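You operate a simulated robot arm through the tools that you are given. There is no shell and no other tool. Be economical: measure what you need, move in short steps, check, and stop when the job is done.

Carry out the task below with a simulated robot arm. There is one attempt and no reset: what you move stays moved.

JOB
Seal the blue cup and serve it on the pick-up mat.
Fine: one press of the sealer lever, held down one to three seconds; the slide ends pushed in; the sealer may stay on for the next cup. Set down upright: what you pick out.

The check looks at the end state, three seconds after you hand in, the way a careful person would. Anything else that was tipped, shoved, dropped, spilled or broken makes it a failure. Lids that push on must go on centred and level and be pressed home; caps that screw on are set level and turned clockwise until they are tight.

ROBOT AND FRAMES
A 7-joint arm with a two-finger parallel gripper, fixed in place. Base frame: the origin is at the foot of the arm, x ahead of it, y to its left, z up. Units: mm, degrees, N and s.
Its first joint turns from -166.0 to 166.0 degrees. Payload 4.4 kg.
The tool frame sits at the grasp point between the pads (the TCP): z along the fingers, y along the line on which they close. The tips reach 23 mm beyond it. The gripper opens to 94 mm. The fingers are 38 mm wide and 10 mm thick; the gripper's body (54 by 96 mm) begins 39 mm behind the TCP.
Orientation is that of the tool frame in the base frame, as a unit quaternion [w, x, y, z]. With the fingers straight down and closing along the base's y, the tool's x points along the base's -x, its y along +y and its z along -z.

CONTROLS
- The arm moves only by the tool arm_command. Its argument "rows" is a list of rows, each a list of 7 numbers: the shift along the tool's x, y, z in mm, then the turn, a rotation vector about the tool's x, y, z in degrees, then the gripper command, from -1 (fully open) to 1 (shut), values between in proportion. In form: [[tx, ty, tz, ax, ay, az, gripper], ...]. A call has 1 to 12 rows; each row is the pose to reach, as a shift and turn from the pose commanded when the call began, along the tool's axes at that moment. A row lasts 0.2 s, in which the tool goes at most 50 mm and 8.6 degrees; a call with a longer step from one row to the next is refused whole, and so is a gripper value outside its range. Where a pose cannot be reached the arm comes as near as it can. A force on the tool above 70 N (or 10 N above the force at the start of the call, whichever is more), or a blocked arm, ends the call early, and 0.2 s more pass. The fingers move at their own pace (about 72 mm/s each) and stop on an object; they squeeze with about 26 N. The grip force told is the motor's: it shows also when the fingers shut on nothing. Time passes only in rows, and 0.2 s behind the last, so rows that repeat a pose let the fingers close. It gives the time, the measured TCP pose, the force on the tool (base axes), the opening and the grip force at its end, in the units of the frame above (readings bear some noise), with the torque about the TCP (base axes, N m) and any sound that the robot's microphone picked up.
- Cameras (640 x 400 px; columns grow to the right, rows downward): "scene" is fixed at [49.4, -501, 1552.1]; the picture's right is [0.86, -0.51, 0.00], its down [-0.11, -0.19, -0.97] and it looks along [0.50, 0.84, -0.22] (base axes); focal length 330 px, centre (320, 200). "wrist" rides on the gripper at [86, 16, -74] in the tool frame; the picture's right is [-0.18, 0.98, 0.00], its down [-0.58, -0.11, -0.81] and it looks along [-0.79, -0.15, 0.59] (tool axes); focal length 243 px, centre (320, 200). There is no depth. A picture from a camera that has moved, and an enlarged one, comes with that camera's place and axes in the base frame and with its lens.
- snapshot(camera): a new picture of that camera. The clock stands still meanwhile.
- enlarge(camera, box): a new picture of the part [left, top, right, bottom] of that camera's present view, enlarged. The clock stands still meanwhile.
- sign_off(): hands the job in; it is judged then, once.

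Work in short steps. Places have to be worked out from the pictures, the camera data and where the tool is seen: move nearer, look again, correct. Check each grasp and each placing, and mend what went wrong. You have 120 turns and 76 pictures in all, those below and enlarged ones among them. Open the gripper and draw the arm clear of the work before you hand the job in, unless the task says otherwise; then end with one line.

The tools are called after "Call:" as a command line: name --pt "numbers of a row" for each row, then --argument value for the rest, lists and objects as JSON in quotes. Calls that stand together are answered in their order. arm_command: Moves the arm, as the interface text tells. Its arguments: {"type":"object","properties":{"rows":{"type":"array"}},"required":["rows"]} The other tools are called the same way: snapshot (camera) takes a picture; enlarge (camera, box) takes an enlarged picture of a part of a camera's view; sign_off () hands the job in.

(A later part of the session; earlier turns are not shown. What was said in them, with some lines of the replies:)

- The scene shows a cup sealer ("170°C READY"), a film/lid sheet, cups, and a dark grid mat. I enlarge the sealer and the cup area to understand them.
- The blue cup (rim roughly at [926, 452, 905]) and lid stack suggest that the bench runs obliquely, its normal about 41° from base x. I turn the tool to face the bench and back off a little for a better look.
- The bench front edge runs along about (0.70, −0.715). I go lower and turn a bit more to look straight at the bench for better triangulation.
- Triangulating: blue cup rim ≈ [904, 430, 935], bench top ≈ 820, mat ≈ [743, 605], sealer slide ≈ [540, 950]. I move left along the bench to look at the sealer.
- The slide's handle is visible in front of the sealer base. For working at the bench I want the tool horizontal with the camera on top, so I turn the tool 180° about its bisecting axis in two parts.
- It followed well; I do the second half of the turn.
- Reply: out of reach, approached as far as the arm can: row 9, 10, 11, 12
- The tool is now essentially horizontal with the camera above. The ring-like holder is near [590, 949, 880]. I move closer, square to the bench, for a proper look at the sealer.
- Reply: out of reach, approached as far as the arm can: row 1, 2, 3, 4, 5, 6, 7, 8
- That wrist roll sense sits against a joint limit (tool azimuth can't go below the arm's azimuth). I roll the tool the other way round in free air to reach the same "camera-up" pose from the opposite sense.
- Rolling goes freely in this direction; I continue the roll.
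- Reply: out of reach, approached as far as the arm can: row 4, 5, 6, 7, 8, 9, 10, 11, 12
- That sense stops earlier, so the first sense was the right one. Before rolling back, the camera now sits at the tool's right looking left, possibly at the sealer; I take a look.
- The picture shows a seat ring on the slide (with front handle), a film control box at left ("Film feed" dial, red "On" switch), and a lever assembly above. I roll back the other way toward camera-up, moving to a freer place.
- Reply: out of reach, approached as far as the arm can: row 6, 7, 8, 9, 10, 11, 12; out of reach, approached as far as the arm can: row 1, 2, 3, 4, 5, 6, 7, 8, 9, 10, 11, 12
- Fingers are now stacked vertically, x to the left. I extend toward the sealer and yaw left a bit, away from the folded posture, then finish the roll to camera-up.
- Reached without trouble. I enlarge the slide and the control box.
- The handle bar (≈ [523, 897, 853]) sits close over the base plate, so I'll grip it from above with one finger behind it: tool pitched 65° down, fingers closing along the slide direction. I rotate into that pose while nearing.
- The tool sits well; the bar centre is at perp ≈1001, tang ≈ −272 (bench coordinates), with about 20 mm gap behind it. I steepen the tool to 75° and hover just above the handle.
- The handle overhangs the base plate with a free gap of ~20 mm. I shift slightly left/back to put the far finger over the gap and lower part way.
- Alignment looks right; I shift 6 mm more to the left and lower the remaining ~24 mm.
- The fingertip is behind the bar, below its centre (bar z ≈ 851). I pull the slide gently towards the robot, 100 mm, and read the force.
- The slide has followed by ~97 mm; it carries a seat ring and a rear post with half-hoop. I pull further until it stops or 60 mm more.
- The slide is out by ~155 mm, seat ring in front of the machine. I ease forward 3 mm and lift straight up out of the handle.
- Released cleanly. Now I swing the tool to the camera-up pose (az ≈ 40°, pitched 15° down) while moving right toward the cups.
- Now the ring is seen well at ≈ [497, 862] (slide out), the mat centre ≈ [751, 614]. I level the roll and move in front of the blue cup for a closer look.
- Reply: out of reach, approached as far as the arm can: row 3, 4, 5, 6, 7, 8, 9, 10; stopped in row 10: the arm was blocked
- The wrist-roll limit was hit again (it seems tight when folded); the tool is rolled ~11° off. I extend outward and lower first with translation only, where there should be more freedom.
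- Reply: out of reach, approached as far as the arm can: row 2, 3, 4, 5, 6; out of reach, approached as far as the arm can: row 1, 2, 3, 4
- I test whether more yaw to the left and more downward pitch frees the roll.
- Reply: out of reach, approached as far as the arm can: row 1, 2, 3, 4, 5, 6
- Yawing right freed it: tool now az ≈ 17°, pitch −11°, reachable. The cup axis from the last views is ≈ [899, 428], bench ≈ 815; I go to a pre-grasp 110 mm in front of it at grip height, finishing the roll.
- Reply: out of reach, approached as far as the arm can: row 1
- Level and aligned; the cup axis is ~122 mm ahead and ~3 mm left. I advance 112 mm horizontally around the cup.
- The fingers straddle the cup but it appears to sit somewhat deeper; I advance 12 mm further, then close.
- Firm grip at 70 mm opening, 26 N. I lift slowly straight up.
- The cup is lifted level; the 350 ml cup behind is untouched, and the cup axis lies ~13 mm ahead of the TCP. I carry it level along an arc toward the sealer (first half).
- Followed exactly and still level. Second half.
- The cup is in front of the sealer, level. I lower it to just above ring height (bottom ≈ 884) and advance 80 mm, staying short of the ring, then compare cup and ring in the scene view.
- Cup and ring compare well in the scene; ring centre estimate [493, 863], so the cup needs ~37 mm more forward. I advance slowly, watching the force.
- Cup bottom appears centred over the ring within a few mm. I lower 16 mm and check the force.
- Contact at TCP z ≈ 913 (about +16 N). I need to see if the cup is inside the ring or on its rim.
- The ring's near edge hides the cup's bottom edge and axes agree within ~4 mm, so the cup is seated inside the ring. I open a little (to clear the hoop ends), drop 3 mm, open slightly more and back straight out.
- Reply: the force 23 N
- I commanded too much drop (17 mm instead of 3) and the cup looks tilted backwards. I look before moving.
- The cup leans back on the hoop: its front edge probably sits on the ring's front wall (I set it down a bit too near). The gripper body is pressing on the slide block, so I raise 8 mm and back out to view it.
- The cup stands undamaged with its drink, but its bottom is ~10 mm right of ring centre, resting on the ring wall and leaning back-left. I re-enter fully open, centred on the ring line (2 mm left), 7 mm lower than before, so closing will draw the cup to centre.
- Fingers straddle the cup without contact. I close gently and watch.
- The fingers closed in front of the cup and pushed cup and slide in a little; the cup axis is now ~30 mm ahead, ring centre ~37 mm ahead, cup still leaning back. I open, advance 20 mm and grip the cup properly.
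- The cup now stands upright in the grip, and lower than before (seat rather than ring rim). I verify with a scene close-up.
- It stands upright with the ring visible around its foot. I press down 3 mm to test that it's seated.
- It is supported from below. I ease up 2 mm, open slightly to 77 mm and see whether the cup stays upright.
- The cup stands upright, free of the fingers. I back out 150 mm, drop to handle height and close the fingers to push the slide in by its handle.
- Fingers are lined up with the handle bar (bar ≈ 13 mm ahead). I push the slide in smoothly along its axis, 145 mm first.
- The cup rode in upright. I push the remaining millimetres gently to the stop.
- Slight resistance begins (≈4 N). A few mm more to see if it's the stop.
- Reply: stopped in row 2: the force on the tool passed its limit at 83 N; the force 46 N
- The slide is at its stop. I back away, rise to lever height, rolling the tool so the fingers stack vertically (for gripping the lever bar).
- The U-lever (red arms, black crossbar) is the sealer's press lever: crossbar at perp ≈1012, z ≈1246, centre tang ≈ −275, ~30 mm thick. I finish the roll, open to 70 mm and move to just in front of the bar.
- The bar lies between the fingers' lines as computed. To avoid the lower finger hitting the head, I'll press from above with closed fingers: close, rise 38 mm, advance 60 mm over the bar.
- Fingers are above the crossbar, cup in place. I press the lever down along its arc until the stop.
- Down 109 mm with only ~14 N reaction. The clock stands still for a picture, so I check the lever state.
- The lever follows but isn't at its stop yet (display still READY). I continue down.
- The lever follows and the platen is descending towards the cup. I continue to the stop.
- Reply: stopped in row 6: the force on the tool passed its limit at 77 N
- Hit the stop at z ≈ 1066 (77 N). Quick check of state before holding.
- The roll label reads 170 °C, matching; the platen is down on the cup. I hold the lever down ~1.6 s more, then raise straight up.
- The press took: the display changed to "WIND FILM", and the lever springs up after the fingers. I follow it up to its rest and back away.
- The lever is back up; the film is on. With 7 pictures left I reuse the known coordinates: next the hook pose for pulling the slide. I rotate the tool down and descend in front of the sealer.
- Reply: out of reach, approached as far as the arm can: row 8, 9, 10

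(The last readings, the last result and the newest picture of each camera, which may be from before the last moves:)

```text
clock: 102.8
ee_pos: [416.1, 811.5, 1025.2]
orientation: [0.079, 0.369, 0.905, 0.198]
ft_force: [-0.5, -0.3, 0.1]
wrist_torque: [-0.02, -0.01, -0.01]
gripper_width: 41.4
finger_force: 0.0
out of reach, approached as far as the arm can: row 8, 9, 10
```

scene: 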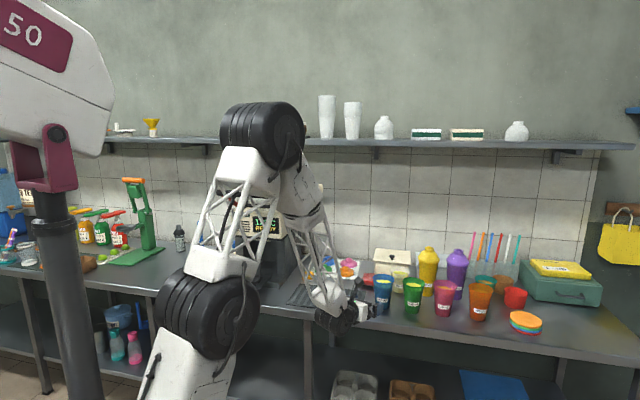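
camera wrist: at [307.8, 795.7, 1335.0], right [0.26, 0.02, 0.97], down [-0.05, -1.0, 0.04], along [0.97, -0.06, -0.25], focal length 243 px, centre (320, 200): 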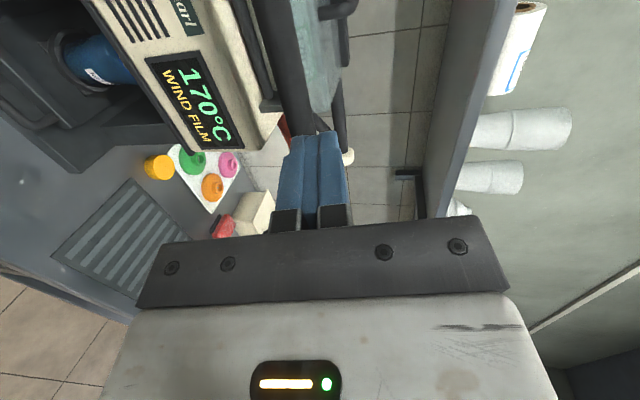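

Slightly short in tilt but near. I continue to the hover above the handle, correcting the tilt to 15°.

Call:
arm_command --pt "0 2 30 2 0 0 0.12" --pt "0 10 62 4 0 0 0.12" --pt "0 28 90 6 0 0 0.12" --pt "0 48 110 8 0 0 0.12" --pt "0 67 129.8 9.6 0 0 0.12" --pt "0 67 129.8 9.6 0 0 0.12"

Call:
enlarge --camera "wrist" --box '[200, 0, 480, 200]'

```text
clock: 104.2
ee_pos: [437.6, 814.9, 921.4]
orientation: [0.075, 0.373, 0.91, 0.164]
ft_force: [-0.6, 0.2, 0.5]
wrist_torque: [0.03, -0.02, 0.02]
gripper_width: 41.3
finger_force: 0.2
out of reach, approached as far as the arm can: row 1, 2, 3, 4, 5, 6
```

```text
2.00 times, centred on (340, 100) of wrist
camera zoom: at [367.5, 868.1, 995.6], right [0.77, 0.53, 0.35], down [0.14, -0.68, 0.72], along [0.62, -0.51, -0.6], focal length 485 px, centre (280, 400)
```

zoom: 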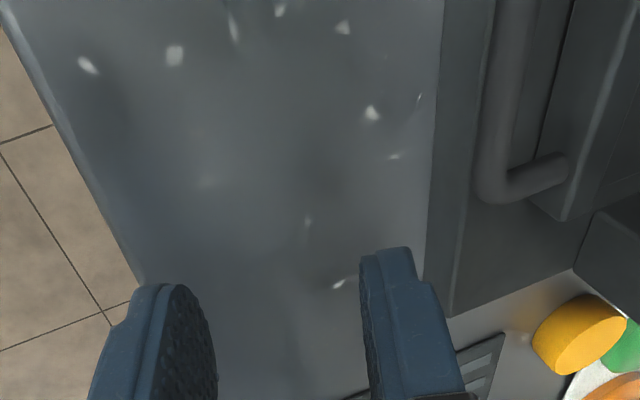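

The steep tilt isn't reachable in the present arm posture, but a 35° tilt should be, and works for hooking with a 30 mm opening. I change to that tilt and move to the hover on the approach line.

Call:
arm_command --pt "0 0 0 -5 0 0 0.36" --pt "0 5 3 -10 0 0 0.36" --pt "0 22 14 -14.2 0 0 0.36" --pt "0 40 26 -14.2 0 0 0.36" --pt "0 57.9 38.4 -14.2 0 0 0.36" --pt "0 57.9 38.4 -14.2 0 0 0.36"

```text
clock: 105.6
ee_pos: [483.8, 863.5, 904.4]
orientation: [0.119, 0.36, 0.883, 0.276]
ft_force: [-1.1, -0.2, 0.7]
wrist_torque: [0.02, 0.01, 0.01]
gripper_width: 30.2
finger_force: 0.0
```

Reached at exactly 35° tilt. I advance along the finger axis 36 mm and check alignment once.

Call:
arm_command --pt "0 0.3 12 0 0 0 0.36" --pt "0 0.6 24 0 0 0 0.36" --pt "0 0.8 36 0 0 0 0.36" --pt "0 0.8 36 0 0 0 0.36"

Call:
enlarge --camera "wrist" --box '[200, 0, 480, 200]'

```text
clock: 106.6
ee_pos: [498.4, 878.4, 875.8]
orientation: [0.121, 0.36, 0.883, 0.276]
ft_force: [0.4, -0.5, 0.4]
wrist_torque: [0.01, -0.01, 0.03]
gripper_width: 30.2
finger_force: 0.0
```

```text
2.00 times, centred on (340, 100) of wrist
camera zoom: at [416.2, 918.5, 945.4], right [0.69, 0.45, 0.57], down [0.02, -0.8, 0.61], along [0.72, -0.41, -0.56], focal length 485 px, centre (280, 400)
```

zoom: 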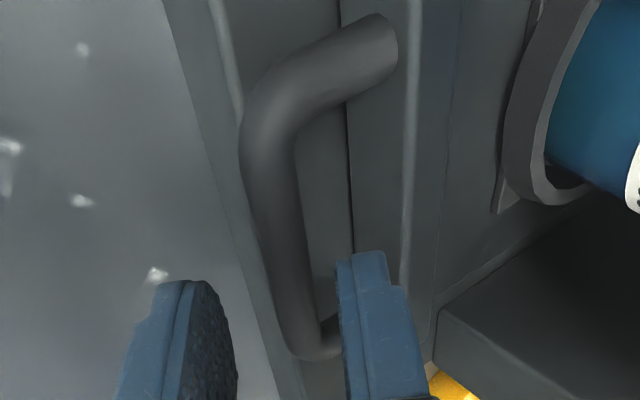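

The far finger is between bar and slide face. I shift 5 mm left and insert the remaining 22 mm, then pull the slide out 155 mm.

Call:
arm_command --pt "5 0 0 0 0 0 0.36" --pt "5 0 11 0 0 0 0.36" --pt "5 0 21.5 0 0 0 0.36" --pt "5 0 21.5 0 0 0 0.36"

```text
clock: 107.6
ee_pos: [503.9, 890.7, 856.9]
orientation: [0.119, 0.361, 0.883, 0.275]
ft_force: [-0.7, 0.9, 0.3]
wrist_torque: [0.0, 0.01, 0.03]
gripper_width: 30.2
finger_force: 0.0
```

No contact, good. Now the pull.

Call:
arm_command --pt "0 -4.9 -3.4 0 0 0 0.36" --pt "0 -13.1 -9.2 0 0 0 0.36" --pt "0 -23.8 -16.6 0 0 0 0.36" --pt "0 -34.4 -24.1 0 0 0 0.36" --pt "0 -45 -31.6 0 0 0 0.36" --pt "0 -55.7 -39 0 0 0 0.36" --pt "0 -66.3 -46.5 0 0 0 0.36" --pt "0 -77 -54 0 0 0 0.36" --pt "0 -87.6 -61.4 0 0 0 0.36" --pt "0 -98.3 -68.9 0 0 0 0.36" --pt "0 -108.9 -76.3 0 0 0 0.36" --pt "0 -119.6 -83.8 0 0 0 0.36"

```text
clock: 110.2
ee_pos: [400.5, 786.9, 857.3]
orientation: [0.119, 0.36, 0.884, 0.275]
ft_force: [-0.1, 0.1, -0.5]
wrist_torque: [0.03, 0.02, 0.02]
gripper_width: 30.1
finger_force: 0.2
```

The slide is out ~143 mm. I relieve contact and withdraw the finger back along its axis.

Call:
arm_command --pt "0 3.3 2.3 0 0 0 0.36" --pt "0 3.3 -18 0 0 0 0.36" --pt "0 3.3 -38 0 0 0 0.36" --pt "0 3.3 -60 0 0 0 0.36" --pt "0 3.3 -80 0 0 0 0.36"

Call:
arm_command --pt "-2.4 4.8 -2.4 -2.51 3.23 6.85 0" --pt "-4.7 9.6 -4.8 -5.02 6.45 13.7 -0.6" --pt "-7.1 14.3 -7.3 -7.53 9.68 20.55 -1" --pt "-9.5 19.1 -9.7 -10.03 12.9 27.4 -1" --pt "-11.8 23.9 -12.1 -12.5 16.1 34.25 -1" --pt "-14.2 28.6 -14.6 -15.05 19.35 41.1 -1" --pt "-16.6 33.4 -17 -17.6 22.6 47.95 -1" --pt "-18.9 38.2 -19.4 -20.1 25.8 54.8 -1" --pt "-21.3 43 -21.8 -22.6 29 61.65 -1" --pt "-23.7 47.7 -24.2 -25.1 32.2 68.5 -1" --pt "-26 52.5 -26.7 -27.6 35.5 75.35 -1" --pt "-28.4 57.3 -29.1 -30.1 38.7 82.2 -1"

```text
clock: 111.4
ee_pos: [370.3, 755.8, 925.0]
orientation: [0.119, 0.362, 0.883, 0.275]
ft_force: [-0.4, -0.8, 0.1]
wrist_torque: [0.02, 0.01, -0.02]
gripper_width: 30.3
finger_force: 0.1
```

```text
clock: 114.0
ee_pos: [410.5, 758.5, 981.3]
orientation: [-0.275, 0.694, 0.333, 0.576]
ft_force: [-0.5, 0.1, 0.9]
wrist_torque: [0.02, 0.0, 0.02]
gripper_width: 93.9
finger_force: 0.0
```

The x-up pose is reached exactly. One picture to locate the cup and check the seal.

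Call:
snapshot --camera "wrist"

```text
4 pictures are left
camera wrist: at [388.6, 703.9, 1081.8], right [0.75, -0.64, -0.18], down [-0.65, -0.64, -0.42], along [0.16, 0.43, -0.89], focal length 243 px, centre (320, 200)
```

wrist: 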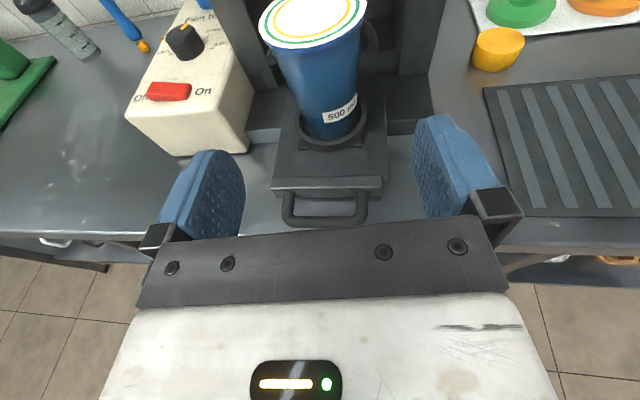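

The cup is sealed, upright and seated; its axis ≈ [507, 877]. I lower to grip height and advance around it.

Call:
arm_command --pt "-24.6 0.3 4.6 0 0 0 -1" --pt "-49.1 0.7 9.3 0 0 0 -1" --pt "-73.7 1 13.9 0 0 0 -1" --pt "-69.3 1 37.5 0 0 0 -1" --pt "-64.8 1 61.1 0 0 0 -1" --pt "-60.4 1 84.7 0 0 0 -1" --pt "-56.3 1 106.4 0 0 0 -1" --pt "-52.6 1 126 0 0 0 -1" --pt "-48.2 1 149.6 0 0 0 -1" --pt "-48.2 1 149.6 0 0 0 -1"

Call:
arm_command --pt "0 0 0 0 0 0 -0.8" --pt "0 0 0 0 0 0 -0.65" --pt "0 0 0 0 0 0 -0.5" --pt "0 0 0 0 0 0 -0.3" --pt "0 0 0 0 0 0 0.2" --pt "0 0 0 0 0 0 0.4"

```text
clock: 116.2
ee_pos: [498.8, 867.0, 907.5]
orientation: [-0.276, 0.694, 0.335, 0.574]
ft_force: [0.5, 0.4, 0.7]
wrist_torque: [-0.02, 0.0, -0.02]
gripper_width: 94.0
finger_force: 0.0
```

```text
clock: 117.6
ee_pos: [497.8, 866.0, 909.4]
orientation: [-0.276, 0.693, 0.334, 0.576]
ft_force: [-0.6, 1.8, 4.4]
wrist_torque: [0.11, -0.15, 0.08]
gripper_width: 71.2
finger_force: 26.7
```

Gripped at 71.2 mm, 26 N. I lift 22 mm to clear the ring, back straight out 150 mm under the head's height, then raise.

Call:
arm_command --pt "7 0 -1.3 0 0 0 0.5" --pt "14 0 -2.7 0 0 0 0.5" --pt "21.6 0 -4.1 0 0 0 0.5" --pt "19 0 -18 0 0 0 0.5" --pt "14.5 0 -42 0 0 0 0.5" --pt "9.5 0 -68 0 0 0 0.5" --pt "4.5 0 -95 0 0 0 0.5" --pt "-0.5 0 -122 0 0 0 0.5" --pt "-6.2 0 -151.6 0 0 0 0.5" --pt "14 0 -155.4 0 0 0 0.5" --pt "43 0 -161 0 0 0 0.5" --pt "43 0 -161 0 0 0 0.5"

Call:
snapshot --camera "wrist"

```text
clock: 120.2
ee_pos: [405.3, 748.6, 978.2]
orientation: [-0.276, 0.694, 0.335, 0.574]
ft_force: [0.4, 0.3, -3.5]
wrist_torque: [-0.06, 0.07, 0.02]
gripper_width: 71.2
finger_force: 26.0
```

```text
3 pictures are left
camera wrist: at [382.2, 693.5, 1077.5], right [0.75, -0.64, -0.18], down [-0.65, -0.64, -0.42], along [0.16, 0.43, -0.89], focal length 243 px, centre (320, 200)
```

wrist: 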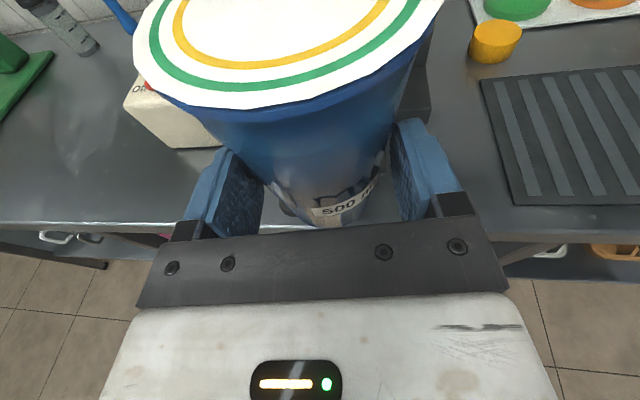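

Cup held upright with the film flat and centred. I carry it to above the mat (axis target [744, 607]), yawing −21° with the arm.

Call:
arm_command --pt "1.4 29 7.2 -1.72 0 0.33 0.5" --pt "2.7 58 14.5 -3.44 0 0.65 0.5" --pt "4.1 87 21.7 -5.16 0 0.98 0.5" --pt "5.5 116 29 -6.88 0 1.3 0.5" --pt "6.8 145 36.2 -8.6 0 1.63 0.5" --pt "8.2 174 43.5 -10.3 0 1.95 0.5" --pt "9.6 203 50.7 -12 0 2.28 0.5" --pt "10.9 232 58 -13.8 0 2.6 0.5" --pt "12.3 261 65.2 -15.5 0 2.93 0.5" --pt "13.7 290 72.4 -17.2 0 3.25 0.5" --pt "15 319 79.7 -18.9 0 3.58 0.5" --pt "16.4 348 86.9 -20.6 0 3.9 0.5"

```text
clock: 122.8
ee_pos: [731.8, 601.9, 979.9]
orientation: [-0.168, 0.743, 0.204, 0.615]
ft_force: [-0.3, 0.0, -4.9]
wrist_torque: [-0.03, 0.12, 0.02]
gripper_width: 71.2
finger_force: 26.1
```

Exactly there. I lower to ~12 mm above expected contact.

Call:
arm_command --pt "-20 0 3.8 0 0 0 0.5" --pt "-40 0 7.5 0 0 0 0.5" --pt "-60 0 11.3 0 0 0 0.5" --pt "-80 0 15.1 0 0 0 0.5" --pt "-96 0 18.1 0 0 0 0.5" --pt "-96 0 18.1 0 0 0 0.5"

Call:
enlarge --camera "scene" --box '[265, 215, 405, 325]'

```text
clock: 124.2
ee_pos: [731.2, 600.7, 883.1]
orientation: [-0.167, 0.742, 0.203, 0.616]
ft_force: [-0.6, 0.4, -4.0]
wrist_torque: [-0.08, 0.11, -0.01]
gripper_width: 71.2
finger_force: 25.6
```

```text
3.64 times, centred on (335, 270) of scene
camera zoom: at [49.4, -501.0, 1552.1], right [0.86, -0.51, 0.0], down [-0.11, -0.19, -0.97], along [0.5, 0.84, -0.22], focal length 1201 px, centre (266, -54)
```

zoom: 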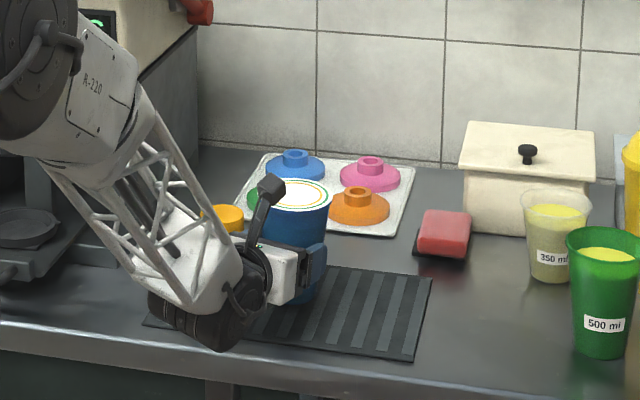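

The cup hangs right over the mat's middle. I lower slowly until contact.

Call:
arm_command --pt "-3 0 0.6 0 0 0 0.5" --pt "-6 0 1.1 0 0 0 0.5" --pt "-9 0 1.7 0 0 0 0.5" --pt "-12 0 2.3 0 0 0 0.5" --pt "-12 0 2.3 0 0 0 0.5"

```text
clock: 125.4
ee_pos: [731.3, 599.7, 869.9]
orientation: [-0.167, 0.743, 0.203, 0.616]
ft_force: [-0.8, 0.2, -0.8]
wrist_torque: [-0.1, 0.11, 0.0]
gripper_width: 71.4
finger_force: 26.2
```

Weight is just coming off the gripper (contact begins). 2 mm more.

Call:
arm_command --pt "-1 0 0.2 0 0 0 0.5" --pt "-2 0 0.4 0 0 0 0.5" --pt "-2 0 0.4 0 0 0 0.5"

```text
clock: 126.2
ee_pos: [731.3, 599.4, 868.6]
orientation: [-0.167, 0.742, 0.203, 0.617]
ft_force: [-2.8, 6.5, 13.5]
wrist_torque: [0.2, -0.32, 0.23]
gripper_width: 71.2
finger_force: 25.7
```

Seated. I ease up 1 mm, open and back straight out.

Call:
arm_command --pt "1 0 -0.2 0 0 0 0.5" --pt "1 0 -0.2 0 0 0 -0.6" --pt "1 0 -0.2 0 0 0 -0.9" --pt "1 0 -0.2 0 0 0 -1" --pt "-1 0 -12 0 0 0 -1" --pt "-5 0 -33 0 0 0 -1" --pt "-11 0 -63 0 0 0 -1" --pt "-18 0 -100 0 0 0 -1" --pt "-25 0 -138 0 0 0 -1" --pt "10 0 -150 0 0 0 -1" --pt "45 0 -160 0 0 0 -1"

Call:
enlarge --camera "scene" --box '[205, 195, 405, 325]'

```text
clock: 128.6
ee_pos: [601.3, 524.6, 942.4]
orientation: [-0.167, 0.743, 0.204, 0.615]
ft_force: [0.3, -0.1, 0.2]
wrist_torque: [0.03, -0.02, 0.02]
gripper_width: 93.9
finger_force: 0.0
```

```text
3.08 times, centred on (305, 260) of scene
camera zoom: at [49.4, -501.0, 1552.1], right [0.86, -0.51, 0.0], down [-0.11, -0.19, -0.97], along [0.5, 0.84, -0.22], focal length 1016 px, centre (366, 15)
```

zoom: 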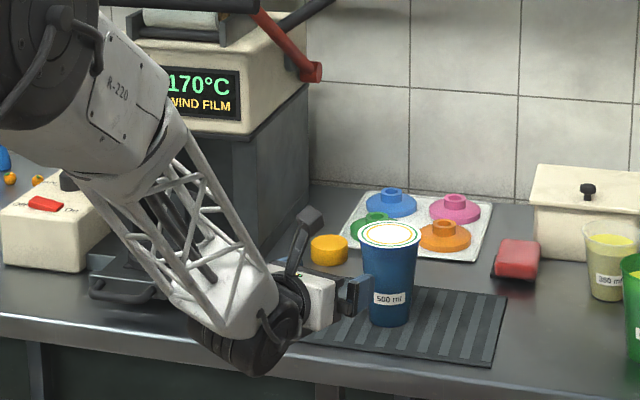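

The sealed cup stands upright on the mat. Now the slide must go back in: I move to the earlier push position in front of the handle, gripper closed.

Call:
arm_command --pt "-0.6 -34 -8 2.3 0 -0.43 0" --pt "-1.2 -68 -16 4.6 0 -0.87 1" --pt "-1.8 -101 -24 6.9 0 -1.3 1" --pt "-2.4 -135 -32 9.2 0 -1.73 1" --pt "-3 -168 -40 11.4 0 -2.17 1" --pt "-3.5 -202 -48 13.7 0 -2.6 1" --pt "-4.1 -236 -56 16 0 -3.03 1" --pt "-4.7 -269 -64 18.3 0 -3.5 1" --pt "-5.3 -302.8 -71.8 20.6 0 -3.9 1" --pt "-5.3 -302.8 -71.8 20.6 0 -3.9 1"

```text
clock: 130.8
ee_pos: [386.2, 749.5, 951.7]
orientation: [-0.277, 0.694, 0.336, 0.574]
ft_force: [-0.2, -0.3, -0.5]
wrist_torque: [0.02, 0.0, 0.02]
gripper_width: 0.0
finger_force: 26.3
```

I lower to handle height.

Call:
arm_command --pt "-32 0 6.1 0 0 0 1" --pt "-64 0 12.2 0 0 0 1" --pt "-96.2 0 18.3 0 0 0 1" --pt "-96.2 0 18.3 0 0 0 1"

```text
clock: 131.8
ee_pos: [386.4, 751.6, 852.4]
orientation: [-0.275, 0.694, 0.334, 0.576]
ft_force: [0.6, -0.6, -0.5]
wrist_torque: [0.0, 0.02, 0.01]
gripper_width: 0.0
finger_force: 25.9
```

Aligned (tang −261). I push the slide in along its axis.

Call:
arm_command --pt "2.2 1 11.7 0 0 0 1" --pt "4.6 2 24.4 0 0 0 1" --pt "7 3.4 37.1 0 0 0 1" --pt "9.2 4.8 48.9 0 0 0 1" --pt "11.6 6.2 61.6 0 0 0 1" --pt "14 7.7 74.3 0 0 0 1" --pt "16.2 9.1 86 0 0 0 1" --pt "18.6 10.6 98.7 0 0 0 1" --pt "21 12.1 111.4 0 0 0 1" --pt "23.2 13.5 123.1 0 0 0 1" --pt "25.4 14.9 134.8 0 0 0 1" --pt "27.2 16 144.6 0 0 0 1"

Call:
arm_command --pt "0.7 0.5 3.9 0 0 0 1" --pt "1.4 0.9 7.8 0 0 0 1" --pt "2.1 1.3 11 0 0 0 1" --pt "2.6 1.6 14 0 0 0 1" --pt "2.6 1.6 14 0 0 0 1"

```text
clock: 134.4
ee_pos: [492.4, 854.4, 851.3]
orientation: [-0.275, 0.694, 0.334, 0.575]
ft_force: [-0.2, 0.1, 0.4]
wrist_torque: [-0.01, -0.02, -0.01]
gripper_width: 0.0
finger_force: 25.9
```

```text
clock: 135.6
ee_pos: [503.3, 863.7, 851.2]
orientation: [-0.275, 0.694, 0.334, 0.575]
ft_force: [-0.1, -0.3, -0.5]
wrist_torque: [-0.02, -0.02, 0.03]
gripper_width: 0.0
finger_force: 25.9
```

Just about at the stop; 3 mm more to confirm.

Call:
arm_command --pt "0.3 0.2 1.5 0 0 0 1" --pt "0.6 0.4 3 0 0 0 1" --pt "0.6 0.4 3 0 0 0 1"

```text
clock: 136.2
ee_pos: [504.5, 864.7, 850.6]
orientation: [-0.275, 0.695, 0.335, 0.574]
ft_force: [-24.9, -36.4, 17.5]
wrist_torque: [0.07, -0.31, -0.46]
gripper_width: 0.1
finger_force: 25.6
stopped in row 2: the force on the tool passed its limit at 77 N (the readings are from after the stop); the commanded pose is now the measured one
```

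The slide is home against its stop. I back off, rise clear and open the gripper.

Call:
arm_command --pt "-5 -3 -30 0 0 0 1" --pt "-12 -7.5 -65 0 0 0 1" --pt "-20 -12 -108 0 0 0 0" --pt "-25 -16 -145 0 0 0 -1" --pt "10 -18 -170 0 0 0 -1" --pt "50 -18 -180 0 0 0 -1" --pt "95 -18 -190 0 0 0 -1" --pt "140 -18 -199 0 0 0 -1" --pt "140 -18 -199 0 0 0 -1"

Call:
enlarge --camera "scene" --box '[200, 150, 480, 340]'

```text
clock: 138.2
ee_pos: [382.8, 746.6, 1026.8]
orientation: [-0.275, 0.694, 0.335, 0.575]
ft_force: [0.0, 0.1, 0.9]
wrist_torque: [-0.03, -0.01, -0.01]
gripper_width: 93.8
finger_force: 0.0
```

```text
2.11 times, centred on (340, 245) of scene
camera zoom: at [49.4, -501.0, 1552.1], right [0.86, -0.51, 0.0], down [-0.11, -0.19, -0.97], along [0.5, 0.84, -0.22], focal length 695 px, centre (278, 105)
```

zoom: 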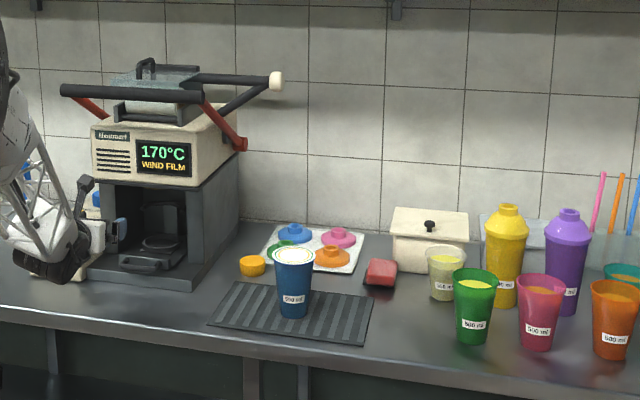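

The slide is in, the lever is up, and the sealed cup stands upright on the mat with its neighbours undisturbed. The arm is clear and the gripper open, so I hand in.

Call:
sign_off

```text
The job is handed in.
```

I sealed the blue cup with one lever press, held about 2 s, and set it upright on the pick-up mat, with the slide pushed back in to its stop. When I first put the cup into the sealer it tipped back against the hoop. I saw no spill and re-seated it before sealing. The sealer is still on and now shows "WIND FILM"; I did not wind it.
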